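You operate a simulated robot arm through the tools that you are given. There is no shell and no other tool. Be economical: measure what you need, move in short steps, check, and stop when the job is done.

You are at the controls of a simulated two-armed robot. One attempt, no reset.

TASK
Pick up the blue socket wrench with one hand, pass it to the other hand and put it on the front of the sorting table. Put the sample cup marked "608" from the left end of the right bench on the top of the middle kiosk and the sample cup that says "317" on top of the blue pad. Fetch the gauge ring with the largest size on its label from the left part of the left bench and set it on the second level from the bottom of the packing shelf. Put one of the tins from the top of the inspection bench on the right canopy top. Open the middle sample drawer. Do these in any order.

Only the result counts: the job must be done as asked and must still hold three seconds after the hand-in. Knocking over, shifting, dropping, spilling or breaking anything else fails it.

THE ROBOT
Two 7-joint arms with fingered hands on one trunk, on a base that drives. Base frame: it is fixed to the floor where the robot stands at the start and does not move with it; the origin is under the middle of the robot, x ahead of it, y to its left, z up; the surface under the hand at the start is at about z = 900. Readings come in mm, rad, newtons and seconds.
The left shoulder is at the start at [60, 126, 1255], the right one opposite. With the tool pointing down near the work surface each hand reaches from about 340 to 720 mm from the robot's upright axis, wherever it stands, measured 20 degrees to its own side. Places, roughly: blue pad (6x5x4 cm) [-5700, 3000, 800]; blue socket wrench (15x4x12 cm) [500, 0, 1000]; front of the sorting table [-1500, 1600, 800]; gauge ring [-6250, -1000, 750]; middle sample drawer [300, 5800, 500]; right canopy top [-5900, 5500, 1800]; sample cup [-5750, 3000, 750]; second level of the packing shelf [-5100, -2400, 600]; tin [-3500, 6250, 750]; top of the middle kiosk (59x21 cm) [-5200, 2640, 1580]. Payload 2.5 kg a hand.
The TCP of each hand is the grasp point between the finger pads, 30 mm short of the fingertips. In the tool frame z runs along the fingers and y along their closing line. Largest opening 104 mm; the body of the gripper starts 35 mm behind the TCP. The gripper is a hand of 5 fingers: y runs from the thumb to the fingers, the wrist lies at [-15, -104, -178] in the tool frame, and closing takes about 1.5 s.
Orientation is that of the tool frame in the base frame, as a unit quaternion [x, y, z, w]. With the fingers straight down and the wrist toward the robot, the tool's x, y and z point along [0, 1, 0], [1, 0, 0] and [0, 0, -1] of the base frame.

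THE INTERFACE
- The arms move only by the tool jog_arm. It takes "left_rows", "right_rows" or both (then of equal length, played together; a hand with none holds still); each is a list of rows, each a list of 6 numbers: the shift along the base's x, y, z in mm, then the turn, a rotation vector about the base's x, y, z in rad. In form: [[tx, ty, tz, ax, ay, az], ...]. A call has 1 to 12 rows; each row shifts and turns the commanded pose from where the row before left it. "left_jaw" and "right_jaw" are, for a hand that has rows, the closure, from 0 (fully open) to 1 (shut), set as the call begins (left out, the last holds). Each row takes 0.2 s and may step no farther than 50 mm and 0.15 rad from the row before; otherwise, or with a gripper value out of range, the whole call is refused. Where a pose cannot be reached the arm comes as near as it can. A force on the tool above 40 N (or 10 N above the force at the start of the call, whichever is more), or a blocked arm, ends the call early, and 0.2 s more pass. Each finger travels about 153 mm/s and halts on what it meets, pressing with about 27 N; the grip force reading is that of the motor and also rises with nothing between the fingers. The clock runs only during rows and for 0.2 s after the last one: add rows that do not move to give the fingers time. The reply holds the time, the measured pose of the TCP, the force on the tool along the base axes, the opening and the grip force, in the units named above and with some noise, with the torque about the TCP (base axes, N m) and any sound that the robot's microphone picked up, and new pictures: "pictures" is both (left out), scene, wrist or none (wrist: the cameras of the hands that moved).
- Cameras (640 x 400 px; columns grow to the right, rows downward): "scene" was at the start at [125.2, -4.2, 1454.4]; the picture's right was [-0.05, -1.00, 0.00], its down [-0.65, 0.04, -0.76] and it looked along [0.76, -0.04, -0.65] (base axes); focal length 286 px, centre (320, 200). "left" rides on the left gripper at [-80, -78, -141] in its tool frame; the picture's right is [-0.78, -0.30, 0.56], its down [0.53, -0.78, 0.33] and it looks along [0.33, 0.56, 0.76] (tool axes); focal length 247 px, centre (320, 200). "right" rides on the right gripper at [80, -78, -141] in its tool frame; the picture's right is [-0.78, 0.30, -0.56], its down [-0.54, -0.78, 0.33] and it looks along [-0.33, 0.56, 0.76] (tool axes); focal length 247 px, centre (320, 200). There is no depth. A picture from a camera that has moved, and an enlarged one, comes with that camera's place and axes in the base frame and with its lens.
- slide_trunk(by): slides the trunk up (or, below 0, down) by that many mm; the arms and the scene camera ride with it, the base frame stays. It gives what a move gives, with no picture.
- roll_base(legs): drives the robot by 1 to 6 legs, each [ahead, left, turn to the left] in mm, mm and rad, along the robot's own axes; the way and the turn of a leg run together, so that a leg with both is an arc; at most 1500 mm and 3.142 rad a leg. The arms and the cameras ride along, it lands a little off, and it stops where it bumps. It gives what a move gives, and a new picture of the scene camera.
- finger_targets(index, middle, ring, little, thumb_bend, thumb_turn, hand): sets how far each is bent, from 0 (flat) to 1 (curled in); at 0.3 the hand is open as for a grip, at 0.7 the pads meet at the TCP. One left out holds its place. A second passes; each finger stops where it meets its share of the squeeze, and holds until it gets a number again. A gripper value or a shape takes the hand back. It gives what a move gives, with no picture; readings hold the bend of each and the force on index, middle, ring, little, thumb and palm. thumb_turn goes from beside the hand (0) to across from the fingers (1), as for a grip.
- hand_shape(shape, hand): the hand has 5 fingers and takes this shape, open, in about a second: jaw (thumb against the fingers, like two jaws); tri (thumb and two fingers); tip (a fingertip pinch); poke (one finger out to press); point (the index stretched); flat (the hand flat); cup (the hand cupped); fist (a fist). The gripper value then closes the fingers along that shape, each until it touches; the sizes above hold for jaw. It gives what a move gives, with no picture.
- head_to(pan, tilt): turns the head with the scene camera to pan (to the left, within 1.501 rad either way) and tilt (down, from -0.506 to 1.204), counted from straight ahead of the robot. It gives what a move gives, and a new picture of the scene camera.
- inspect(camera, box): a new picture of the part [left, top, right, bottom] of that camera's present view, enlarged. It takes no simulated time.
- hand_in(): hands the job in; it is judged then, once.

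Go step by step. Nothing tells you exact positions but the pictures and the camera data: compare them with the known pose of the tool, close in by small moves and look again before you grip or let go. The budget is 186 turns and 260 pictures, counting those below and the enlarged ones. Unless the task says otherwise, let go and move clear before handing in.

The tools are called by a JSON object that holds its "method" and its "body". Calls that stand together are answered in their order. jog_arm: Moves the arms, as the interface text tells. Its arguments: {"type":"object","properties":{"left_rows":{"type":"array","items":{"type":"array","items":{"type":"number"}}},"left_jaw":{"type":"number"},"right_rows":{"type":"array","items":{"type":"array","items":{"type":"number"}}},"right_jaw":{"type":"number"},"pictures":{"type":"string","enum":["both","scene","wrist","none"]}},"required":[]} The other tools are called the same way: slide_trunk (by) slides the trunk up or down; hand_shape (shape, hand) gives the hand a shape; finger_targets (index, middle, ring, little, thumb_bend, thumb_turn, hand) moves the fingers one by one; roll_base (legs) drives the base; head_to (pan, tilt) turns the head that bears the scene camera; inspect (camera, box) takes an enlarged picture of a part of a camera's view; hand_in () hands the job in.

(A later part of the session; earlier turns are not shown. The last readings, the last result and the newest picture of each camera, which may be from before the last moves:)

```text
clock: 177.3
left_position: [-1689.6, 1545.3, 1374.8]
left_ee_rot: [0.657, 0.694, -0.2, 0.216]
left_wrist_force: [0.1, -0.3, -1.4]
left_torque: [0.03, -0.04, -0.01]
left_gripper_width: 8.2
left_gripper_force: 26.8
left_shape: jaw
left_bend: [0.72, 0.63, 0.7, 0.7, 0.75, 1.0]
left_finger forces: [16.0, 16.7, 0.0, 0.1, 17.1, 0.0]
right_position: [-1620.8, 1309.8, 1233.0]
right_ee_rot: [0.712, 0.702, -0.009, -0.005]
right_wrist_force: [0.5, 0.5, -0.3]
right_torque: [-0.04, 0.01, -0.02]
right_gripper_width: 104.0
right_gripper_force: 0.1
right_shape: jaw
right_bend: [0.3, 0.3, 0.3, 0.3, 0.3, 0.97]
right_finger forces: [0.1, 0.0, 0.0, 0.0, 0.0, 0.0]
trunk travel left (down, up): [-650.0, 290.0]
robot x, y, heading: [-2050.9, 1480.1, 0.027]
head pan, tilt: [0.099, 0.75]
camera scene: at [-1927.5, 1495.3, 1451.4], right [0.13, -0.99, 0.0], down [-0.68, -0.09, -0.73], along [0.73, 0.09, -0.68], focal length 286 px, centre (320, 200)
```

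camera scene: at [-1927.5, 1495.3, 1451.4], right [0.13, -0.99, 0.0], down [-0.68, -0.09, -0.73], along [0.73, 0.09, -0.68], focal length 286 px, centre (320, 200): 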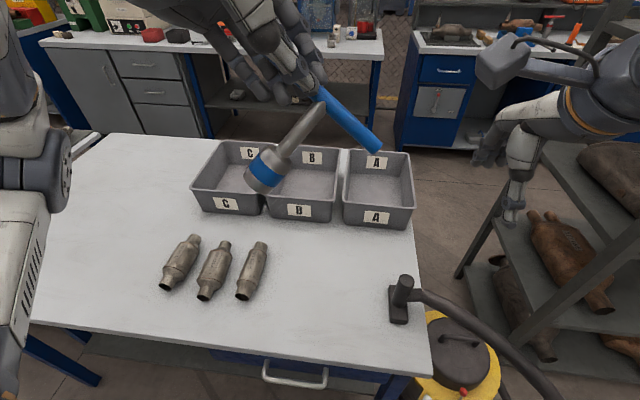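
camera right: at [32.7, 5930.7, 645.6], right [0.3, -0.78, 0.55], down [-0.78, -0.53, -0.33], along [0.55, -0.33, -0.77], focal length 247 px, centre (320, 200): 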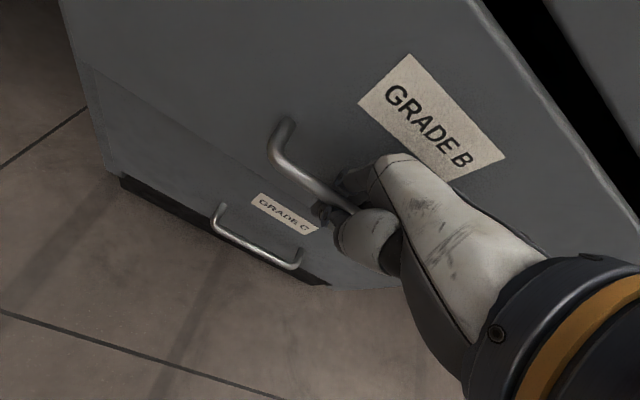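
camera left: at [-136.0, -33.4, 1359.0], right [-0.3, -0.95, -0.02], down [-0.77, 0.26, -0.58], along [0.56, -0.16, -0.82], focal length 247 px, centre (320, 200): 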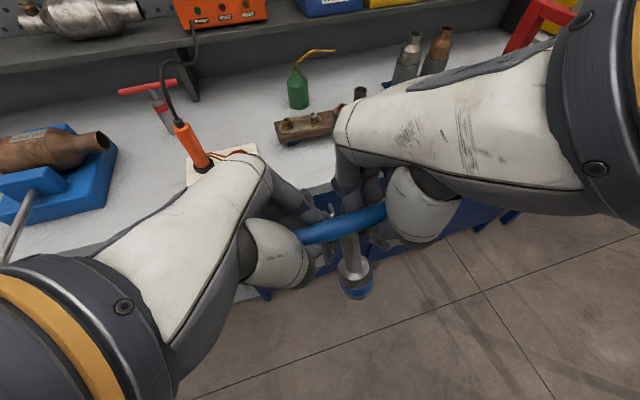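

The spot between the parts and the nozzle at about (-1545, 1530) is free. The wrench has drooped about 40° in the grip, so I'll tilt the left hand to bring it upright while coming lower.

{"method": "jog_arm", "body": {"left_rows": [[16, 5, -25, -0.0875, 0, 0], [16, 5, -25, -0.0875, 0, 0], [16, 5, -25, -0.0875, 0, 0], [16, 5, -25, -0.0875, 0, 0], [16, 5, -25, -0.0875, 0, 0], [16, 5, -25, -0.0875, 0, 0], [16, 5, -25, -0.0875, 0, 0], [16, 5, -25, -0.0875, 0, 0], [0, 0, 0, 0, 0, 0]]}}

```text
clock: 179.3
left_position: [-1559.7, 1586.5, 1175.0]
left_ee_rot: [0.544, 0.583, -0.425, 0.428]
left_wrist_force: [0.1, 0.1, -2.4]
left_torque: [0.09, 0.01, -0.01]
left_gripper_width: 8.2
left_gripper_force: 27.1
left_shape: jaw
left_bend: [0.72, 0.63, 0.7, 0.7, 0.75, 1.0]
left_finger forces: [13.2, 15.6, 0.0, 0.1, 18.2, 0.1]
right_position: [-1620.6, 1309.9, 1232.2]
right_ee_rot: [0.712, 0.702, -0.009, -0.006]
right_wrist_force: [-0.2, -0.3, -0.8]
right_torque: [0.02, -0.06, 0.0]
right_gripper_width: 103.5
right_gripper_force: 0.1
right_shape: jaw
right_bend: [0.3, 0.3, 0.3, 0.3, 0.3, 0.97]
right_finger forces: [0.0, 0.0, 0.0, 0.0, 0.0, 0.0]
trunk travel left (down, up): [-650.0, 290.0]
robot x, y, heading: [-2048.1, 1483.1, 0.022]
head pan, tilt: [0.099, 0.75]
camera scene: at [-1927.6, 1495.2, 1451.3], right [0.13, -0.99, 0.0], down [-0.68, -0.09, -0.73], along [0.73, 0.09, -0.68], focal length 286 px, centre (320, 200)
camera left: at [-1639.7, 1695.3, 1292.3], right [-0.24, -0.76, 0.6], down [-0.79, -0.21, -0.58], along [0.57, -0.61, -0.55], focal length 247 px, centre (320, 200)
```

scene: 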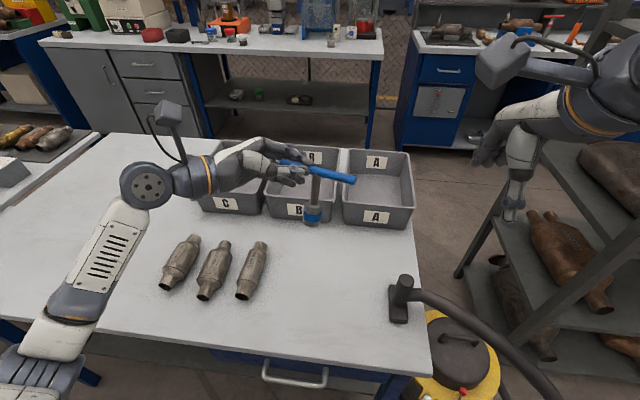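
left: 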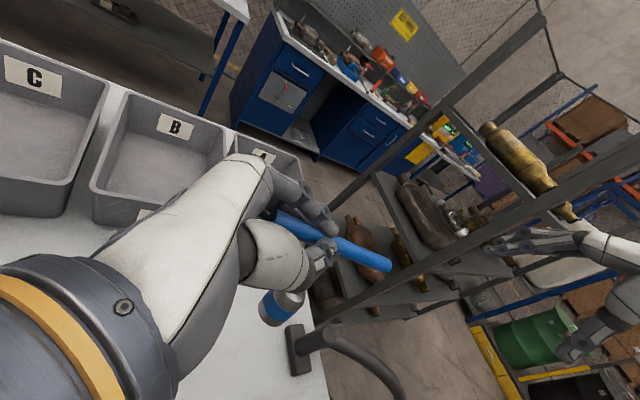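

The wrench is almost upright, with its base near (-1565, 1555, 1050). I'll correct the last bit of tilt, shift it between the parts and the nozzle, and go down.

{"method": "jog_arm", "body": {"left_rows": [[10, -15, -10, -0.06, 0, 0], [10, -15, -20, -0.06, 0, 0], [10, -15, -30, 0, 0, 0], [0, 0, -40, 0, 0, 0], [0, 0, -40, 0, 0, 0], [0, 0, -40, 0, 0, 0], [0, 0, 0, 0, 0, 0]]}}

```text
clock: 180.9
left_position: [-1531.2, 1542.1, 995.9]
left_ee_rot: [0.517, 0.558, -0.459, 0.459]
left_wrist_force: [0.8, 0.1, -1.9]
left_torque: [0.1, 0.04, -0.01]
left_gripper_width: 8.3
left_gripper_force: 27.0
left_shape: jaw
left_bend: [0.72, 0.62, 0.7, 0.7, 0.75, 1.0]
left_finger forces: [13.0, 15.8, 0.1, 0.1, 18.2, 0.0]
right_position: [-1621.3, 1309.8, 1233.1]
right_ee_rot: [0.713, 0.701, -0.01, -0.006]
right_wrist_force: [0.1, -0.1, -0.9]
right_torque: [-0.02, 0.0, -0.02]
right_gripper_width: 103.8
right_gripper_force: 0.1
right_shape: jaw
right_bend: [0.3, 0.3, 0.3, 0.3, 0.3, 0.97]
right_finger forces: [0.0, 0.1, 0.0, 0.0, 0.1, 0.0]
trunk travel left (down, up): [-650.0, 290.0]
robot x, y, heading: [-2048.4, 1483.9, 0.027]
head pan, tilt: [0.099, 0.75]
camera scene: at [-1927.5, 1495.2, 1451.3], right [0.13, -0.99, 0.0], down [-0.68, -0.09, -0.73], along [0.73, 0.09, -0.68], focal length 286 px, centre (320, 200)
camera left: at [-1609.8, 1664.7, 1099.9], right [-0.24, -0.68, 0.69], down [-0.79, -0.28, -0.55], along [0.57, -0.68, -0.47], focal length 247 px, centre (320, 200)
```

scene: 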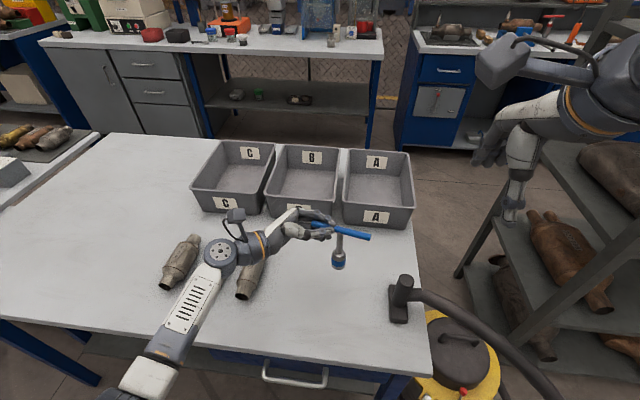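
left: 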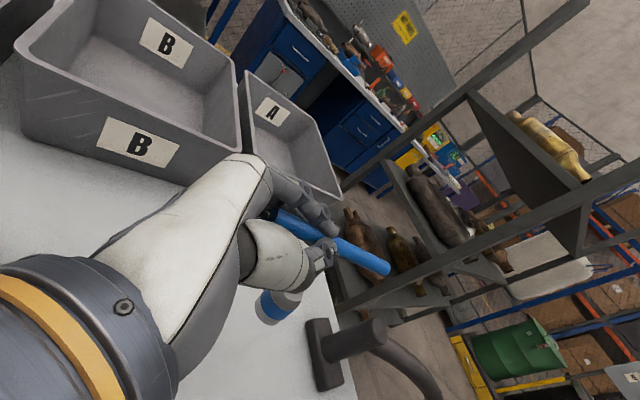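

The base is above (-1539, 1498). I'll descend slowly until it touches.

{"method": "jog_arm", "body": {"left_rows": [[0, 0, -12, 0, 0, 0], [0, 0, -12, 0, 0, 0], [0, 0, -12, 0, 0, 0], [0, 0, -10, 0, 0, 0], [0, 0, -8, 0, 0, 0], [0, 0, -6, 0, 0, 0], [0, 0, -6, 0, 0, 0], [0, 0, 0, 0, 0, 0]], "pictures": "none"}}

{"method": "inspect", "body": {"camera": "scene", "box": [240, 200, 440, 325]}}

```text
clock: 182.7
left_position: [-1532.6, 1539.7, 929.6]
left_ee_rot: [0.518, 0.557, -0.459, 0.459]
left_wrist_force: [0.7, 0.2, -2.4]
left_torque: [0.09, -0.01, 0.02]
left_gripper_width: 8.6
left_gripper_force: 26.8
left_shape: jaw
left_bend: [0.72, 0.62, 0.7, 0.7, 0.75, 1.0]
left_finger forces: [13.1, 15.9, 0.0, 0.0, 18.1, 0.0]
right_position: [-1622.2, 1310.4, 1232.7]
right_ee_rot: [0.713, 0.701, -0.01, -0.006]
right_wrist_force: [-0.9, -0.5, 0.6]
right_torque: [0.03, -0.01, -0.05]
right_gripper_width: 104.0
right_gripper_force: 0.0
right_shape: jaw
right_bend: [0.3, 0.3, 0.3, 0.3, 0.3, 0.97]
right_finger forces: [0.0, 0.0, 0.0, 0.0, 0.0, 0.0]
trunk travel left (down, up): [-650.0, 290.0]
robot x, y, heading: [-2050.2, 1484.1, 0.023]
head pan, tilt: [0.099, 0.75]
```

```text
3.20 times, centred on (340, 262) of scene
camera zoom: at [-1927.5, 1495.2, 1451.3], right [0.13, -0.99, 0.0], down [-0.68, -0.09, -0.73], along [0.73, 0.09, -0.68], focal length 916 px, centre (256, 0)
```

zoom: 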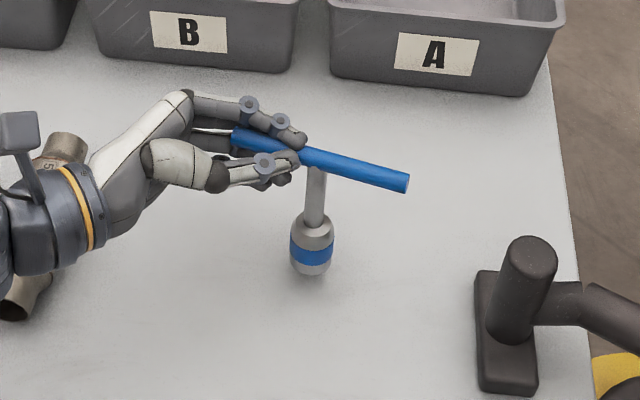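

Almost down. I'll take fine steps to contact.

{"method": "jog_arm", "body": {"left_rows": [[0, 0, -4, 0, 0, 0], [0, 0, -4, 0, 0, 0], [0, 0, -4, 0, 0, 0], [0, 0, -4, 0, 0, 0], [0, 0, 0, 0, 0, 0]], "pictures": "none"}}

{"method": "inspect", "body": {"camera": "scene", "box": [240, 200, 440, 325]}}

```text
clock: 183.9
left_position: [-1531.5, 1542.7, 912.7]
left_ee_rot: [0.518, 0.557, -0.458, 0.461]
left_wrist_force: [-0.4, 0.1, -2.6]
left_torque: [0.07, -0.01, -0.02]
left_gripper_width: 8.3
left_gripper_force: 27.7
left_shape: jaw
left_bend: [0.72, 0.62, 0.7, 0.7, 0.75, 1.0]
left_finger forces: [13.2, 15.8, 0.0, 0.0, 18.2, 0.1]
right_position: [-1620.3, 1309.3, 1233.4]
right_ee_rot: [0.712, 0.702, -0.01, -0.006]
right_wrist_force: [0.1, -0.2, 0.7]
right_torque: [0.01, 0.0, 0.0]
right_gripper_width: 103.7
right_gripper_force: 0.1
right_shape: jaw
right_bend: [0.3, 0.3, 0.3, 0.3, 0.3, 0.97]
right_finger forces: [0.0, 0.0, 0.1, 0.0, 0.0, 0.0]
trunk travel left (down, up): [-650.0, 290.0]
robot x, y, heading: [-2052.0, 1483.4, 0.029]
head pan, tilt: [0.099, 0.75]
```

```text
3.20 times, centred on (340, 262) of scene
camera zoom: at [-1927.5, 1495.2, 1451.3], right [0.13, -0.99, 0.0], down [-0.68, -0.09, -0.73], along [0.73, 0.09, -0.68], focal length 916 px, centre (256, 0)
```

zoom: 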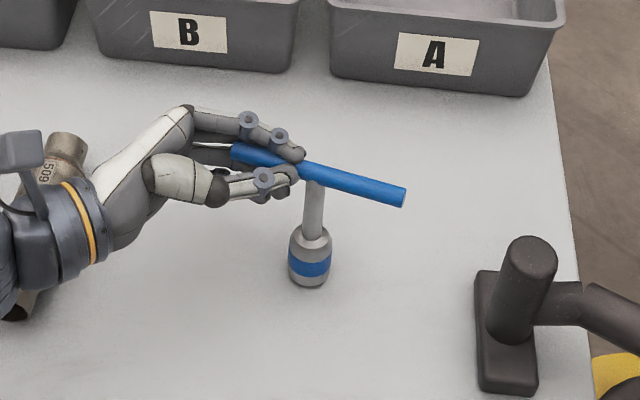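

{"method": "jog_arm", "body": {"left_rows": [[0, 0, -4, 0, 0, 0], [0, 0, -4, 0, 0, 0], [0, 0, -4, 0, 0, 0], [0, 0, -3, 0, 0, 0], [0, 0, -3, 0, 0, 0], [0, 0, 0, 0, 0, 0]], "pictures": "none"}}

{"method": "inspect", "body": {"camera": "scene", "box": [240, 200, 440, 325]}}

```text
clock: 185.3
left_position: [-1527.9, 1542.2, 907.8]
left_ee_rot: [0.517, 0.55, -0.457, 0.471]
left_wrist_force: [5.4, 8.0, 37.0]
left_torque: [-0.78, -0.57, 0.15]
left_gripper_width: 8.7
left_gripper_force: 26.8
left_shape: jaw
left_bend: [0.72, 0.64, 0.7, 0.7, 0.76, 1.0]
left_finger forces: [37.5, 9.9, 0.0, 0.0, 17.2, 0.0]
right_position: [-1623.7, 1310.3, 1234.2]
right_ee_rot: [0.713, 0.702, -0.008, -0.004]
right_wrist_force: [0.6, -0.3, -0.5]
right_torque: [0.02, -0.01, 0.02]
right_gripper_width: 103.9
right_gripper_force: 0.1
right_shape: jaw
right_bend: [0.3, 0.3, 0.3, 0.3, 0.3, 0.97]
right_finger forces: [0.0, 0.0, 0.1, 0.0, 0.1, 0.0]
trunk travel left (down, up): [-650.0, 290.0]
robot x, y, heading: [-2046.7, 1486.5, 0.031]
head pan, tilt: [0.099, 0.75]
```

```text
3.20 times, centred on (340, 262) of scene
camera zoom: at [-1930.8, 1495.9, 1451.8], right [0.13, -0.99, 0.0], down [-0.67, -0.09, -0.73], along [0.73, 0.09, -0.68], focal length 916 px, centre (256, 0)
```

zoom: 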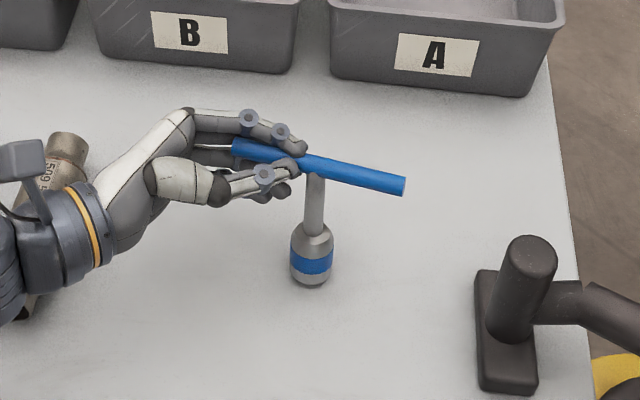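

Contact made. I'll ease the pressure and open the hand gently.

{"method": "jog_arm", "body": {"left_rows": [[0, 0, 5, 0, 0, 0], [0, 0, 4, 0, 0, 0], [0, 0, 0, 0, 0, 0]], "pictures": "none"}}

{"method": "jog_arm", "body": {"left_rows": [[0, 0, 0, 0, 0, 0], [0, 0, 0, 0, 0, 0], [0, 0, 0, 0, 0, 0], [0, 0, 0, 0, 0, 0], [0, 0, 0, 0, 0, 0], [0, 0, 0, 0, 0, 0], [0, 0, 0, 0, 0, 0]], "left_jaw": 0, "pictures": "none"}}

{"method": "inspect", "body": {"camera": "scene", "box": [240, 200, 440, 325]}}

```text
clock: 186.1
left_position: [-1532.1, 1541.6, 909.5]
left_ee_rot: [0.517, 0.555, -0.458, 0.464]
left_wrist_force: [2.9, 4.4, 21.8]
left_torque: [-0.53, -0.38, 0.11]
left_gripper_width: 8.6
left_gripper_force: 27.1
left_shape: jaw
left_bend: [0.72, 0.64, 0.7, 0.7, 0.76, 1.0]
left_finger forces: [29.9, 12.1, 0.1, 0.0, 15.5, 0.0]
right_position: [-1623.0, 1308.6, 1233.8]
right_ee_rot: [0.713, 0.701, -0.009, -0.005]
right_wrist_force: [0.4, 0.1, -0.3]
right_torque: [0.0, -0.02, 0.0]
right_gripper_width: 104.0
right_gripper_force: 0.1
right_shape: jaw
right_bend: [0.3, 0.3, 0.3, 0.3, 0.3, 0.97]
right_finger forces: [0.0, 0.1, 0.0, 0.0, 0.1, 0.0]
trunk travel left (down, up): [-650.0, 290.0]
robot x, y, heading: [-2053.1, 1485.8, 0.023]
head pan, tilt: [0.099, 0.75]
```

```text
clock: 187.7
left_position: [-1533.2, 1540.9, 904.4]
left_ee_rot: [0.517, 0.557, -0.459, 0.46]
left_wrist_force: [0.3, -0.4, -0.3]
left_torque: [-0.01, 0.0, -0.03]
left_gripper_width: 103.8
left_gripper_force: 0.2
left_shape: jaw
left_bend: [0.3, 0.3, 0.3, 0.3, 0.3, 0.98]
left_finger forces: [0.1, 0.0, 0.1, 0.0, 0.1, 0.1]
right_position: [-1622.7, 1309.9, 1233.8]
right_ee_rot: [0.712, 0.702, -0.009, -0.005]
right_wrist_force: [0.1, -0.6, 0.6]
right_torque: [0.03, -0.03, 0.01]
right_gripper_width: 104.1
right_gripper_force: 0.1
right_shape: jaw
right_bend: [0.3, 0.3, 0.3, 0.3, 0.3, 0.97]
right_finger forces: [0.0, 0.0, 0.1, 0.0, 0.0, 0.0]
trunk travel left (down, up): [-650.0, 290.0]
robot x, y, heading: [-2049.2, 1484.6, 0.025]
head pan, tilt: [0.099, 0.75]
```

```text
3.20 times, centred on (340, 262) of scene
camera zoom: at [-1927.6, 1495.2, 1451.3], right [0.13, -0.99, 0.0], down [-0.68, -0.09, -0.73], along [0.73, 0.09, -0.68], focal length 916 px, centre (256, 0)
```

zoom: 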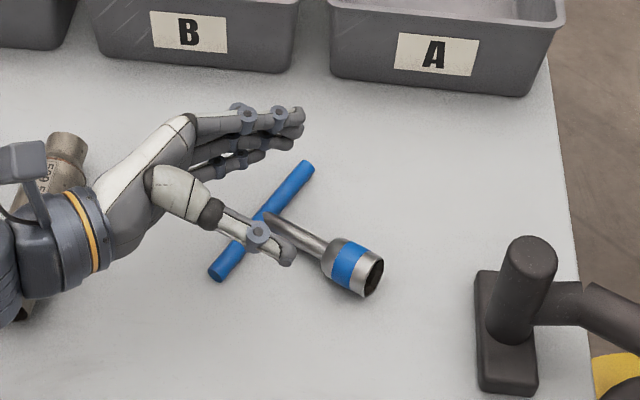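

The wrench has tipped over and lies flat in the free front area, which is fine. I'll raise the left hand straight up and straighten it.

{"method": "jog_arm", "body": {"left_rows": [[0, 10, 30, 0, 0, 0], [0, 10, 40, 0, 0, 0], [0, 0, 45, 0.1, 0, 0], [-10, 0, 45, 0.14, 0, 0], [-10, 0, 40, 0.14, 0, 0], [-10, 0, 40, 0.14, 0, 0], [-10, 0, 40, 0.14, 0, 0], [-10, 0, 20, 0.14, 0, 0], [-10, 0, 0, 0.14, 0, 0], [-10, 0, 0, 0.14, 0, 0], [0, 0, 0, 0.14, 0, 0], [0, 0, 0, 0.14, 0, 0]], "pictures": "scene"}}

```text
clock: 190.3
left_position: [-1603.6, 1561.7, 1204.6]
left_ee_rot: [0.691, 0.722, -0.005, 0.031]
left_wrist_force: [0.0, -0.8, -0.8]
left_torque: [0.01, 0.02, 0.02]
left_gripper_width: 103.7
left_gripper_force: 0.0
left_shape: jaw
left_bend: [0.3, 0.3, 0.3, 0.3, 0.3, 0.98]
left_finger forces: [0.0, 0.0, 0.0, 0.1, 0.0, 0.0]
right_position: [-1621.8, 1309.4, 1233.5]
right_ee_rot: [0.713, 0.701, -0.009, -0.005]
right_wrist_force: [0.1, -0.4, -0.8]
right_torque: [0.03, 0.04, -0.01]
right_gripper_width: 104.1
right_gripper_force: 0.0
right_shape: jaw
right_bend: [0.3, 0.3, 0.3, 0.3, 0.3, 0.97]
right_finger forces: [0.1, 0.0, 0.0, 0.0, 0.0, 0.0]
trunk travel left (down, up): [-650.0, 290.0]
robot x, y, heading: [-2051.5, 1483.4, 0.032]
head pan, tilt: [0.099, 0.75]
camera scene: at [-1927.8, 1495.0, 1451.3], right [0.13, -0.99, 0.0], down [-0.68, -0.09, -0.73], along [0.73, 0.09, -0.68], focal length 286 px, centre (320, 200)
```

scene: 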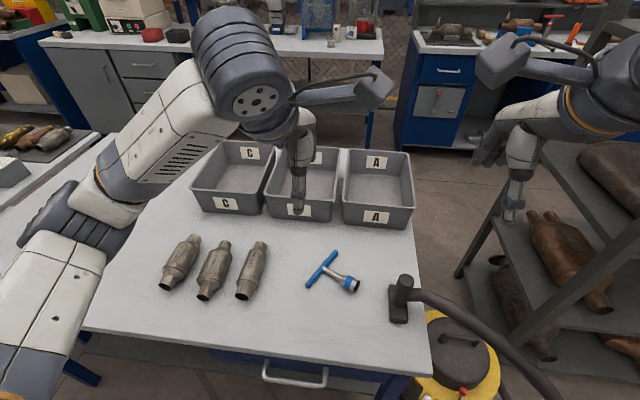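

The wrench is done and the parts are untouched. Next is the west side: I'll back off a little, turn west and look.

{"method": "roll_base", "body": {"legs": [[-250, 0, 0], [0, 0, 3.11]]}}

{"method": "head_to", "body": {"pan": 0.0, "tilt": 0.15}}

```text
clock: 199.4
left_position: [-2745.7, 1406.3, 1204.4]
left_ee_rot: [0.715, -0.698, -0.032, -0.007]
left_wrist_force: [-1.0, 0.0, -0.3]
left_torque: [-0.01, 0.01, -0.01]
left_gripper_width: 103.9
left_gripper_force: 0.0
left_shape: jaw
left_bend: [0.3, 0.3, 0.3, 0.3, 0.3, 0.98]
left_finger forces: [0.0, 0.1, 0.0, 0.0, 0.0, 0.1]
right_position: [-2722.2, 1658.1, 1232.7]
right_ee_rot: [-0.695, 0.719, -0.006, 0.009]
right_wrist_force: [-0.3, -0.5, 0.4]
right_torque: [-0.03, -0.03, -0.02]
right_gripper_width: 103.9
right_gripper_force: 0.0
right_shape: jaw
right_bend: [0.3, 0.3, 0.3, 0.3, 0.3, 0.97]
right_finger forces: [0.0, 0.0, 0.1, 0.0, 0.0, 0.1]
trunk travel left (down, up): [-650.0, 290.0]
robot x, y, heading: [-2296.0, 1476.7, -3.134]
head pan, tilt: [0.099, 0.75]
camera scene: at [-2417.8, 1467.9, 1451.3], right [-0.11, 0.99, 0.0], down [0.68, 0.07, -0.73], along [-0.73, -0.08, -0.68], focal length 286 px, centre (320, 200)
```

scene: 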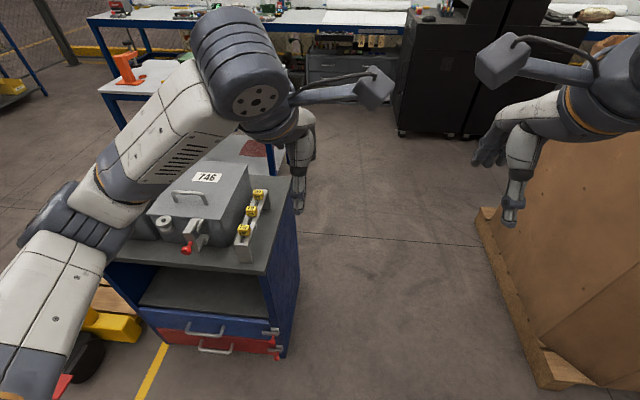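

```text
clock: 200.4
left_position: [-2746.0, 1406.7, 1204.4]
left_ee_rot: [0.716, -0.698, -0.032, -0.007]
left_wrist_force: [-0.5, -1.0, 0.3]
left_torque: [0.0, -0.01, 0.01]
left_gripper_width: 103.8
left_gripper_force: 0.0
left_shape: jaw
left_bend: [0.3, 0.3, 0.3, 0.3, 0.3, 0.98]
left_finger forces: [0.1, 0.1, 0.0, 0.0, 0.1, 0.1]
right_position: [-2723.0, 1659.0, 1233.7]
right_ee_rot: [-0.695, 0.719, -0.006, 0.009]
right_wrist_force: [-0.4, 0.5, 0.9]
right_torque: [-0.02, 0.0, -0.01]
right_gripper_width: 104.0
right_gripper_force: 0.0
right_shape: jaw
right_bend: [0.3, 0.3, 0.3, 0.3, 0.3, 0.97]
right_finger forces: [0.0, 0.0, 0.0, 0.1, 0.1, 0.0]
trunk travel left (down, up): [-650.0, 290.0]
robot x, y, heading: [-2293.2, 1474.6, -3.127]
head pan, tilt: [0.0, 0.15]
camera scene: at [-2428.1, 1476.1, 1505.6], right [-0.01, 1.0, 0.0], down [0.15, 0.0, -0.99], along [-0.99, -0.01, -0.15], focal length 286 px, centre (320, 200)
```

scene: 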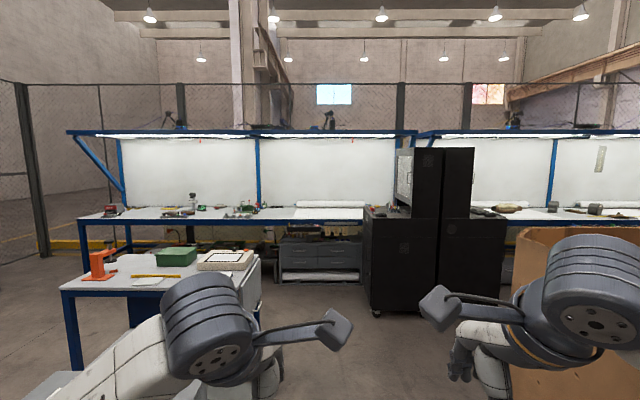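

West of me I see the left bench with its canopy at x≈-6100 and the black kiosks at y>1900. I'll go along a clear lane at y≈1750 to x≈-4950.

{"method": "roll_base", "body": {"legs": [[0, -270, 0], [1400, 0, 0], [1200, 0, 0]]}}

{"method": "head_to", "body": {"pan": 0.9, "tilt": 0.35}}

```text
clock: 214.4
left_position: [-5310.8, 1579.1, 1204.0]
left_ee_rot: [0.731, -0.682, -0.032, -0.006]
left_wrist_force: [0.5, 0.2, 0.2]
left_torque: [0.03, -0.03, 0.03]
left_gripper_width: 103.7
left_gripper_force: 0.2
left_shape: jaw
left_bend: [0.3, 0.3, 0.3, 0.3, 0.3, 0.98]
left_finger forces: [0.0, 0.0, 0.0, 0.0, 0.1, 0.0]
right_position: [-5301.1, 1831.9, 1234.2]
right_ee_rot: [0.711, -0.703, 0.005, -0.009]
right_wrist_force: [0.1, -0.5, 0.1]
right_torque: [0.01, 0.03, 0.03]
right_gripper_width: 103.8
right_gripper_force: 0.0
right_shape: jaw
right_bend: [0.3, 0.3, 0.3, 0.3, 0.3, 0.97]
right_finger forces: [0.1, 0.0, 0.0, 0.0, 0.0, 0.1]
trunk travel left (down, up): [-650.0, 290.0]
robot x, y, heading: [-4866.1, 1670.3, -3.087]
head pan, tilt: [0.0, 0.15]
camera scene: at [-4997.7, 1663.2, 1505.6], right [-0.05, 1.0, 0.0], down [0.15, 0.01, -0.99], along [-0.99, -0.05, -0.15], focal length 286 px, centre (320, 200)
```

scene: 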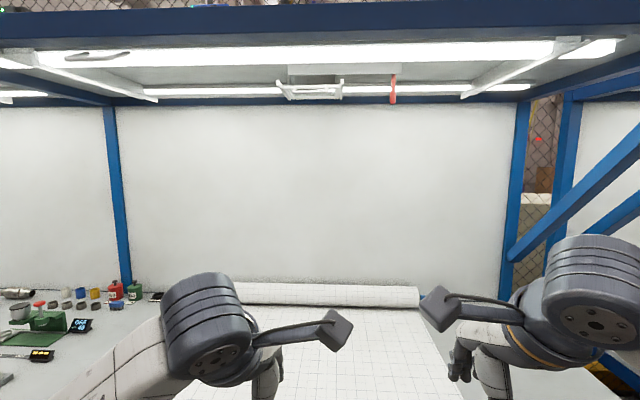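

```text
clock: 215.6
left_position: [-5311.3, 1580.1, 1203.4]
left_ee_rot: [0.731, -0.682, -0.033, -0.006]
left_wrist_force: [-0.5, 0.2, -1.0]
left_torque: [0.0, 0.0, -0.01]
left_gripper_width: 103.7
left_gripper_force: 0.0
left_shape: jaw
left_bend: [0.3, 0.3, 0.3, 0.3, 0.3, 0.98]
left_finger forces: [0.1, 0.0, 0.0, 0.0, 0.0, 0.0]
right_position: [-5299.8, 1832.2, 1231.8]
right_ee_rot: [0.712, -0.702, 0.004, -0.008]
right_wrist_force: [-0.5, 0.3, 0.1]
right_torque: [-0.02, 0.02, -0.01]
right_gripper_width: 103.7
right_gripper_force: 0.1
right_shape: jaw
right_bend: [0.3, 0.3, 0.3, 0.3, 0.3, 0.97]
right_finger forces: [0.1, 0.0, 0.1, 0.1, 0.0, 0.0]
trunk travel left (down, up): [-650.0, 290.0]
robot x, y, heading: [-4865.4, 1669.4, -3.087]
head pan, tilt: [0.901, 0.351]
camera scene: at [-4958.7, 1592.4, 1487.0], right [-0.82, 0.58, 0.0], down [0.2, 0.28, -0.94], along [-0.54, -0.77, -0.34], focal length 286 px, centre (320, 200)
```

scene: 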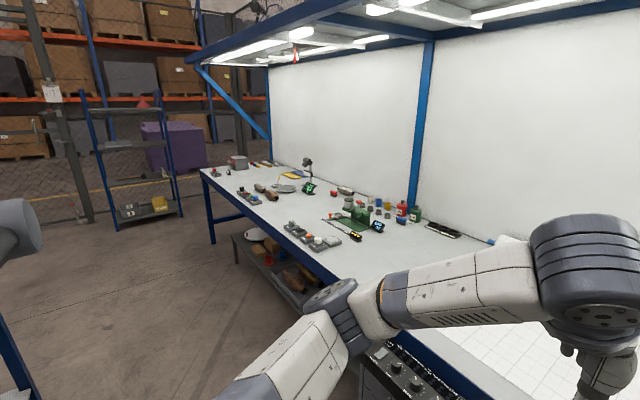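

The bench front edge is at x≈-5650 and its left end is at y≈-1300, with the packing shelf beyond. I'll strafe left along the bench.

{"method": "roll_base", "body": {"legs": [[0, 0, -0.055], [0, 1300, 0], [0, 1200, 0]]}}

{"method": "head_to", "body": {"pan": 0.0, "tilt": 0.45}}

```text
clock: 228.2
left_position: [-5332.0, -871.5, 1203.0]
left_ee_rot: [0.708, -0.705, -0.032, -0.006]
left_wrist_force: [-0.3, 0.5, 0.5]
left_torque: [-0.01, -0.01, 0.0]
left_gripper_width: 103.8
left_gripper_force: 0.0
left_shape: jaw
left_bend: [0.3, 0.3, 0.3, 0.3, 0.3, 0.98]
left_finger forces: [0.0, 0.0, 0.0, 0.0, 0.0, 0.0]
right_position: [-5303.9, -620.4, 1233.4]
right_ee_rot: [-0.688, 0.726, -0.005, 0.009]
right_wrist_force: [-0.5, 0.4, -0.4]
right_torque: [-0.01, 0.04, -0.03]
right_gripper_width: 103.5
right_gripper_force: 0.0
right_shape: jaw
right_bend: [0.3, 0.3, 0.3, 0.3, 0.3, 0.97]
right_finger forces: [0.0, 0.1, 0.1, 0.1, 0.0, 0.1]
trunk travel left (down, up): [-650.0, 290.0]
robot x, y, heading: [-4880.3, -809.8, 3.129]
head pan, tilt: [0.901, 0.351]
camera scene: at [-4979.0, -882.1, 1486.9], right [-0.78, 0.63, 0.0], down [0.22, 0.27, -0.94], along [-0.59, -0.73, -0.34], focal length 286 px, centre (320, 200)
```

scene: 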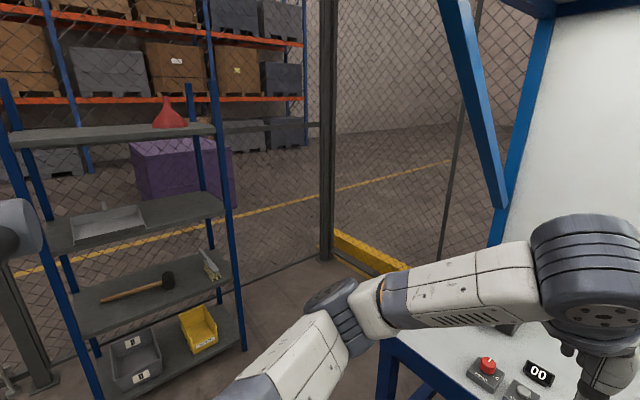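

```text
clock: 229.4
left_position: [-5332.0, -870.2, 1204.1]
left_ee_rot: [0.708, -0.705, -0.032, -0.007]
left_wrist_force: [0.8, -0.5, -0.7]
left_torque: [0.02, 0.02, -0.01]
left_gripper_width: 103.6
left_gripper_force: 0.0
left_shape: jaw
left_bend: [0.3, 0.3, 0.3, 0.3, 0.3, 0.98]
left_finger forces: [0.0, 0.1, 0.1, 0.0, 0.0, 0.0]
right_position: [-5303.7, -620.7, 1234.1]
right_ee_rot: [-0.687, 0.726, -0.005, 0.008]
right_wrist_force: [0.9, 0.2, 0.2]
right_torque: [0.0, 0.02, 0.01]
right_gripper_width: 103.8
right_gripper_force: 0.1
right_shape: jaw
right_bend: [0.3, 0.3, 0.3, 0.3, 0.3, 0.97]
right_finger forces: [0.1, 0.0, 0.1, 0.1, 0.0, 0.0]
trunk travel left (down, up): [-650.0, 290.0]
robot x, y, heading: [-4879.2, -810.8, 3.129]
head pan, tilt: [0.0, 0.45]
camera scene: at [-5012.3, -808.6, 1477.7], right [0.01, 1.0, 0.0], down [0.44, 0.0, -0.9], along [-0.9, 0.01, -0.44], focal length 286 px, centre (320, 200)
```

scene: 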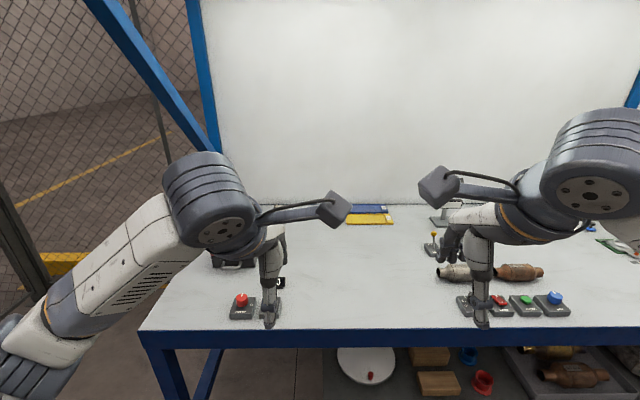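

The bench top runs from x=-5595 to -6436, and my hands hide the ring area. I'll spread the arms and look.

{"method": "jog_arm", "body": {"left_rows": [[30, -40, 0, 0, 0, 0], [30, -40, 0, 0, 0, 0], [30, -40, 0, 0, 0, 0], [30, -40, 0, 0, 0, 0], [0, -40, 0, 0, 0, 0], [0, 0, 0, 0, 0, 0]], "right_rows": [[30, 40, 0, 0, 0, 0], [30, 40, 0, 0, 0, 0], [30, 40, 0, 0, 0, 0], [30, 20, 0, 0, 0, 0], [0, 0, 0, 0, 0, 0], [0, 0, 0, 0, 0, 0]], "pictures": "none"}}

{"method": "inspect", "body": {"camera": "scene", "box": [130, 180, 490, 340]}}

```text
clock: 230.8
left_position: [-5213.3, -1070.3, 1204.5]
left_ee_rot: [0.708, -0.705, -0.032, -0.007]
left_wrist_force: [-0.2, 0.3, -0.4]
left_torque: [0.04, 0.0, -0.01]
left_gripper_width: 103.8
left_gripper_force: 0.1
left_shape: jaw
left_bend: [0.3, 0.3, 0.3, 0.3, 0.3, 0.98]
left_finger forces: [0.0, 0.1, 0.0, 0.0, 0.0, 0.0]
right_position: [-5182.1, -478.8, 1233.8]
right_ee_rot: [-0.688, 0.725, -0.006, 0.008]
right_wrist_force: [0.1, 0.1, 0.7]
right_torque: [0.0, -0.04, -0.01]
right_gripper_width: 103.9
right_gripper_force: 0.1
right_shape: jaw
right_bend: [0.3, 0.3, 0.3, 0.3, 0.3, 0.97]
right_finger forces: [0.0, 0.1, 0.2, 0.1, 0.1, 0.1]
trunk travel left (down, up): [-650.0, 290.0]
robot x, y, heading: [-4883.8, -804.5, 3.135]
head pan, tilt: [0.0, 0.45]
```

```text
1.78 times, centred on (310, 260) of scene
camera zoom: at [-5012.3, -808.9, 1477.7], right [0.01, 1.0, 0.0], down [0.44, 0.0, -0.9], along [-0.9, 0.01, -0.44], focal length 509 px, centre (338, 93)
```

zoom: 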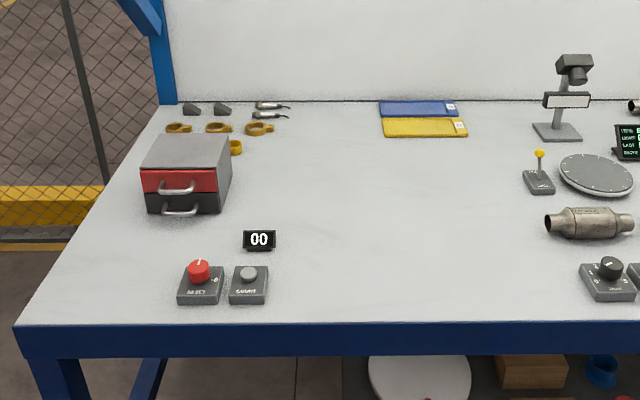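

Four brass gauge rings are behind and beside the toolbox. I'll zoom in to read the labels.

{"method": "inspect", "body": {"camera": "scene", "box": [205, 230, 305, 275]}}

```text
6.40 times, centred on (255, 252) of scene
camera zoom: at [-5012.3, -808.9, 1477.7], right [0.01, 1.0, 0.0], down [0.44, 0.0, -0.9], along [-0.9, 0.01, -0.44], focal length 1831 px, centre (736, -136)
```

zoom: 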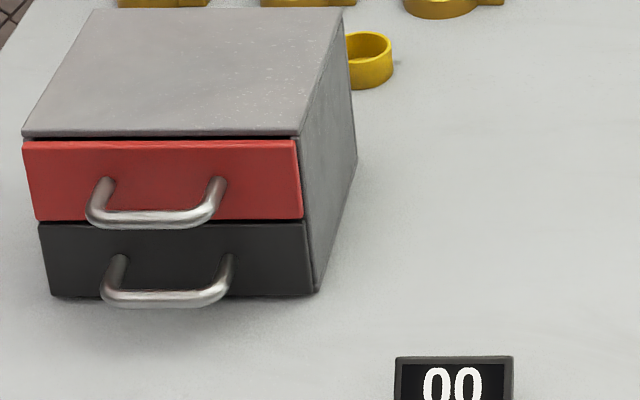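

{"method": "roll_base", "body": {"legs": [[350, 0, 0]]}}

{"method": "head_to", "body": {"pan": 0.25, "tilt": 0.6}}

{"method": "inspect", "body": {"camera": "scene", "box": [220, 110, 420, 235]}}

```text
clock: 233.1
left_position: [-5562.3, -1068.7, 1204.3]
left_ee_rot: [0.711, -0.703, -0.033, -0.006]
left_wrist_force: [0.4, 0.0, -0.4]
left_torque: [-0.01, -0.02, 0.01]
left_gripper_width: 103.8
left_gripper_force: 0.1
left_shape: jaw
left_bend: [0.3, 0.3, 0.3, 0.3, 0.3, 0.98]
left_finger forces: [0.1, 0.0, 0.1, 0.0, 0.0, 0.1]
right_position: [-5537.4, -477.4, 1233.9]
right_ee_rot: [-0.691, 0.723, -0.005, 0.01]
right_wrist_force: [0.5, 0.4, 0.1]
right_torque: [-0.02, 0.01, -0.02]
right_gripper_width: 103.8
right_gripper_force: 0.1
right_shape: jaw
right_bend: [0.3, 0.3, 0.3, 0.3, 0.3, 0.97]
right_finger forces: [0.1, 0.0, 0.1, 0.0, 0.1, 0.0]
trunk travel left (down, up): [-650.0, 290.0]
robot x, y, heading: [-5231.3, -806.4, 3.142]
head pan, tilt: [0.0, 0.45]
camera scene: at [-5364.3, -806.7, 1477.7], right [0.0, 1.0, 0.0], down [0.44, 0.0, -0.9], along [-0.9, 0.0, -0.44], focal length 286 px, centre (320, 200)
```

scene: 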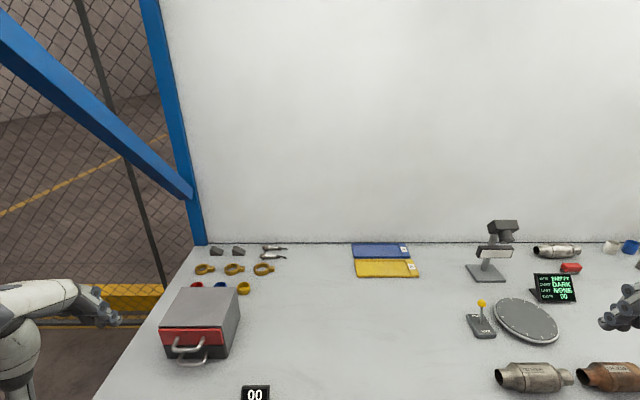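

```text
clock: 233.8
left_position: [-5563.3, -1069.4, 1205.5]
left_ee_rot: [0.711, -0.703, -0.032, -0.007]
left_wrist_force: [0.3, 0.6, -0.2]
left_torque: [0.02, -0.01, 0.04]
left_gripper_width: 104.0
left_gripper_force: 0.0
left_shape: jaw
left_bend: [0.3, 0.3, 0.3, 0.3, 0.3, 0.98]
left_finger forces: [0.0, 0.1, 0.0, 0.0, 0.1, 0.0]
right_position: [-5535.3, -478.5, 1232.9]
right_ee_rot: [-0.69, 0.724, -0.005, 0.009]
right_wrist_force: [-0.8, 0.2, 0.7]
right_torque: [0.01, 0.0, 0.0]
right_gripper_width: 103.8
right_gripper_force: 0.1
right_shape: jaw
right_bend: [0.3, 0.3, 0.3, 0.3, 0.3, 0.97]
right_finger forces: [0.1, 0.0, 0.0, 0.0, 0.0, 0.1]
trunk travel left (down, up): [-650.0, 290.0]
robot x, y, heading: [-5233.6, -805.8, 3.138]
head pan, tilt: [0.25, 0.6]
camera scene: at [-5357.5, -828.5, 1464.2], right [-0.24, 0.97, 0.0], down [0.55, 0.14, -0.83], along [-0.8, -0.2, -0.56], focal length 286 px, centre (320, 200)
```

scene: 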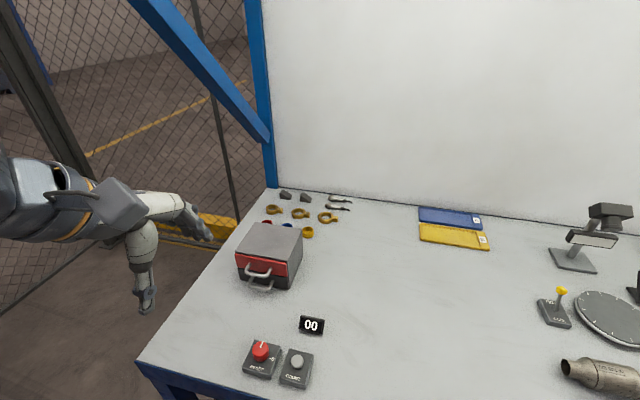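

```text
3.20 times, centred on (320, 172) of scene
camera zoom: at [-5357.5, -828.5, 1464.2], right [-0.24, 0.97, 0.0], down [0.55, 0.14, -0.83], along [-0.8, -0.2, -0.56], focal length 916 px, centre (320, 288)
```

zoom: 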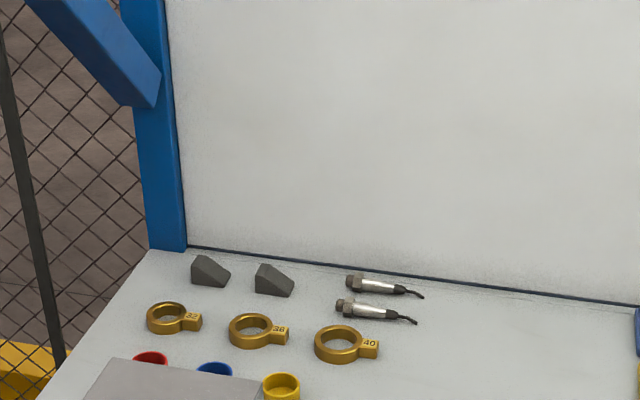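

The rings read 32, 36 and 40, so the 40 at about (-6244, -1030) is the one I want. It is too deep to reach from the front, so I'll approach from the bench's left end. First I'll bring the arms in and strafe left.

{"method": "jog_arm", "body": {"left_rows": [[0, 40, 0, 0, 0, 0], [0, 40, 0, 0, 0, 0], [0, 40, 0, 0, 0, 0], [0, 20, 0, 0, 0, 0]], "right_rows": [[0, -40, 0, 0, 0, 0], [0, -40, 0, 0, 0, 0], [0, -40, 0, 0, 0, 0], [0, -20, 0, 0, 0, 0]], "pictures": "none"}}

{"method": "roll_base", "body": {"legs": [[-100, 0, 0], [0, 970, 0]]}}

{"method": "head_to", "body": {"pan": 0.0, "tilt": 0.5}}

```text
clock: 234.6
left_position: [-5562.3, -951.8, 1216.2]
left_ee_rot: [-0.692, 0.7, 0.137, 0.11]
left_wrist_force: [0.6, 0.1, 0.0]
left_torque: [-0.01, 0.02, -0.02]
left_gripper_width: 103.7
left_gripper_force: 0.1
left_shape: jaw
left_bend: [0.3, 0.3, 0.3, 0.3, 0.3, 0.97]
left_finger forces: [0.1, 0.0, 0.0, 0.0, 0.0, 0.2]
right_position: [-5535.4, -578.3, 1233.8]
right_ee_rot: [-0.691, 0.723, -0.006, 0.008]
right_wrist_force: [0.2, -0.1, -0.3]
right_torque: [0.03, 0.01, 0.04]
right_gripper_width: 103.7
right_gripper_force: 0.0
right_shape: jaw
right_bend: [0.3, 0.3, 0.3, 0.3, 0.3, 0.97]
right_finger forces: [0.1, 0.0, 0.0, 0.0, 0.0, 0.0]
trunk travel left (down, up): [-650.0, 290.0]
robot x, y, heading: [-5231.6, -810.8, 3.138]
head pan, tilt: [0.25, 0.6]
stopped in row 3 (left hand): the arm was blocked; the commanded pose is now the measured one
```

```text
clock: 240.1
left_position: [-5445.6, -1882.7, 1219.5]
left_ee_rot: [0.704, -0.69, -0.134, -0.103]
left_wrist_force: [-1.0, -0.8, 0.1]
left_torque: [-0.03, 0.01, 0.0]
left_gripper_width: 103.8
left_gripper_force: 0.0
left_shape: jaw
left_bend: [0.3, 0.3, 0.3, 0.3, 0.3, 0.98]
left_finger forces: [0.0, 0.0, 0.1, 0.0, 0.0, 0.0]
right_position: [-5428.8, -1507.8, 1230.1]
right_ee_rot: [-0.701, 0.713, -0.011, 0.005]
right_wrist_force: [-0.3, -0.1, 0.5]
right_torque: [0.01, 0.04, 0.0]
right_gripper_width: 103.9
right_gripper_force: 0.1
right_shape: jaw
right_bend: [0.3, 0.3, 0.3, 0.3, 0.3, 0.97]
right_finger forces: [0.0, 0.0, 0.0, 0.1, 0.1, 0.0]
trunk travel left (down, up): [-650.0, 290.0]
robot x, y, heading: [-5121.8, -1739.1, -3.112]
head pan, tilt: [0.25, 0.6]
stopped in leg 2: the robot was blocked; the commanded pose is now the measured one
camera scene: at [-5243.3, -1751.8, 1464.6], right [-0.27, 0.96, -0.01], down [0.54, 0.14, -0.83], along [-0.79, -0.23, -0.56], focal length 286 px, centre (320, 200)
```

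scene: 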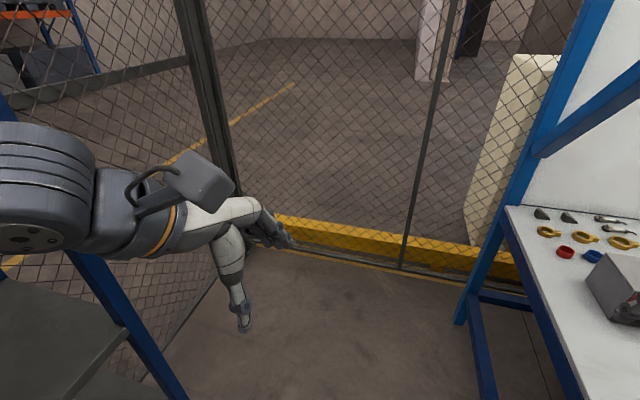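

```text
clock: 240.9
left_position: [-5445.4, -1882.1, 1219.2]
left_ee_rot: [0.703, -0.69, -0.134, -0.103]
left_wrist_force: [0.6, -0.5, -0.4]
left_torque: [0.0, -0.01, -0.02]
left_gripper_width: 104.1
left_gripper_force: 0.2
left_shape: jaw
left_bend: [0.3, 0.3, 0.3, 0.3, 0.3, 0.98]
left_finger forces: [0.0, 0.0, 0.0, 0.1, 0.0, 0.0]
right_position: [-5428.8, -1507.9, 1230.7]
right_ee_rot: [-0.702, 0.713, -0.011, 0.004]
right_wrist_force: [0.4, 1.1, 0.0]
right_torque: [-0.01, -0.02, 0.0]
right_gripper_width: 103.7
right_gripper_force: 0.0
right_shape: jaw
right_bend: [0.3, 0.3, 0.3, 0.3, 0.3, 0.97]
right_finger forces: [0.0, 0.0, 0.0, 0.1, 0.1, 0.1]
trunk travel left (down, up): [-650.0, 290.0]
robot x, y, heading: [-5118.9, -1739.9, -3.113]
head pan, tilt: [0.0, 0.499]
camera scene: at [-5249.4, -1729.9, 1473.2], right [-0.03, 1.0, -0.01], down [0.48, 0.0, -0.88], along [-0.88, -0.03, -0.48], focal length 286 px, centre (320, 200)
```

scene: 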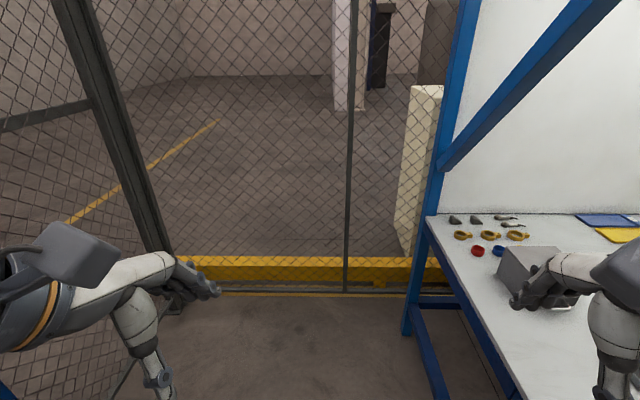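

The left elbow reached the shelf frame, so I'll move away from it. I'll tuck the right arm in and go forward past the shelf.

{"method": "roll_base", "body": {"legs": [[0, -70, 0]]}}

{"method": "jog_arm", "body": {"right_rows": [[0, -30, 0, 0, 0, 0], [0, -30, 0, 0, 0, 0], [0, -30, 0, 0, 0, 0], [0, 0, 0, 0, 0, 0]], "left_rows": [[0, -10, -10, 0, 0, 0], [0, -10, -10, 0, 0, 0], [0, -10, 0, 0, 0, 0], [0, 0, 0, 0, 0, 0]], "pictures": "none"}}

{"method": "roll_base", "body": {"legs": [[730, 0, 0]]}}

```text
clock: 241.9
left_position: [-5446.5, -1825.1, 1217.5]
left_ee_rot: [0.703, -0.69, -0.138, -0.107]
left_wrist_force: [0.7, -0.5, -0.6]
left_torque: [-0.01, 0.02, -0.01]
left_gripper_width: 103.9
left_gripper_force: 0.1
left_shape: jaw
left_bend: [0.3, 0.3, 0.3, 0.3, 0.3, 0.98]
left_finger forces: [0.0, 0.0, 0.1, 0.0, 0.0, 0.0]
right_position: [-5432.0, -1451.5, 1233.7]
right_ee_rot: [-0.702, 0.712, -0.006, 0.007]
right_wrist_force: [-0.5, 0.6, 0.0]
right_torque: [-0.04, -0.01, 0.02]
right_gripper_width: 103.9
right_gripper_force: 0.1
right_shape: jaw
right_bend: [0.3, 0.3, 0.3, 0.3, 0.3, 0.97]
right_finger forces: [0.1, 0.0, 0.0, 0.1, 0.0, 0.1]
trunk travel left (down, up): [-650.0, 290.0]
robot x, y, heading: [-5118.9, -1678.2, -3.114]
head pan, tilt: [0.0, 0.499]
camera scene: at [-5251.1, -1675.5, 1473.3], right [-0.03, 1.0, 0.0], down [0.48, 0.01, -0.88], along [-0.88, -0.02, -0.48], focal length 286 px, centre (320, 200)
```

scene: 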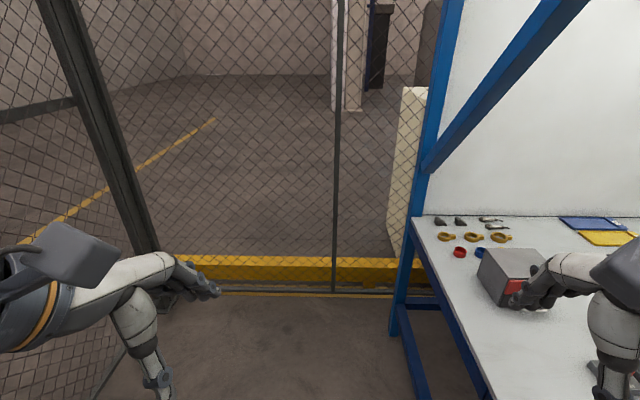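

```text
clock: 242.9
left_position: [-5452.3, -1858.3, 1201.3]
left_ee_rot: [0.702, -0.69, -0.138, -0.107]
left_wrist_force: [0.6, -0.3, -0.3]
left_torque: [-0.02, 0.01, 0.01]
left_gripper_width: 103.9
left_gripper_force: 0.1
left_shape: jaw
left_bend: [0.3, 0.3, 0.3, 0.3, 0.3, 0.98]
left_finger forces: [0.1, 0.0, 0.1, 0.0, 0.0, 0.0]
left hand out of reach, approached as far as the arm can: row 1, 2
right_position: [-5431.4, -1541.6, 1233.2]
right_ee_rot: [-0.701, 0.713, -0.007, 0.006]
right_wrist_force: [-0.4, -1.1, 0.5]
right_torque: [-0.03, 0.02, -0.03]
right_gripper_width: 103.7
right_gripper_force: 0.0
right_shape: jaw
right_bend: [0.3, 0.3, 0.3, 0.3, 0.3, 0.97]
right_finger forces: [0.1, 0.0, 0.0, 0.0, 0.1, 0.1]
trunk travel left (down, up): [-650.0, 290.0]
robot x, y, heading: [-5123.6, -1670.5, -3.116]
head pan, tilt: [0.0, 0.499]
```

```text
clock: 246.2
left_position: [-6076.1, -1868.9, 1203.9]
left_ee_rot: [-0.694, 0.698, 0.142, 0.108]
left_wrist_force: [0.6, -0.1, 0.1]
left_torque: [0.0, 0.01, -0.01]
left_gripper_width: 103.8
left_gripper_force: 0.1
left_shape: jaw
left_bend: [0.3, 0.3, 0.3, 0.3, 0.3, 0.98]
left_finger forces: [0.0, 0.1, 0.1, 0.1, 0.1, 0.0]
right_position: [-6049.1, -1546.9, 1232.3]
right_ee_rot: [-0.685, 0.728, -0.009, 0.011]
right_wrist_force: [-0.6, 0.5, 0.2]
right_torque: [-0.03, 0.01, 0.0]
right_gripper_width: 104.1
right_gripper_force: 0.0
right_shape: jaw
right_bend: [0.3, 0.3, 0.3, 0.3, 0.3, 0.97]
right_finger forces: [0.0, 0.0, 0.0, 0.0, 0.1, 0.1]
trunk travel left (down, up): [-650.0, 290.0]
robot x, y, heading: [-5750.5, -1686.5, -3.141]
head pan, tilt: [0.0, 0.499]
stopped in leg 1: the robot was blocked; the commanded pose is now the measured one
camera scene: at [-5868.2, -1692.6, 1474.5], right [0.0, 1.0, 0.0], down [0.47, 0.0, -0.88], along [-0.88, 0.0, -0.47], focal length 286 px, centre (320, 200)
```

scene: 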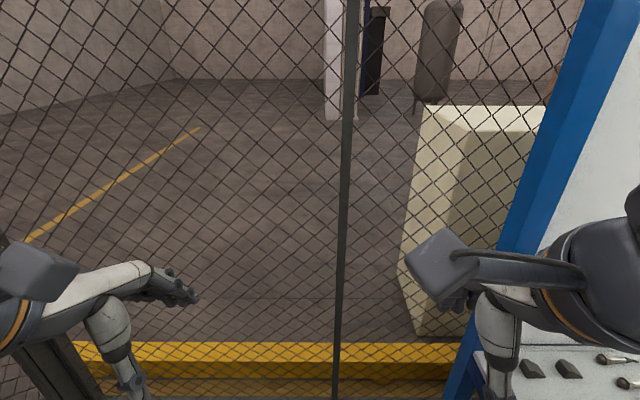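

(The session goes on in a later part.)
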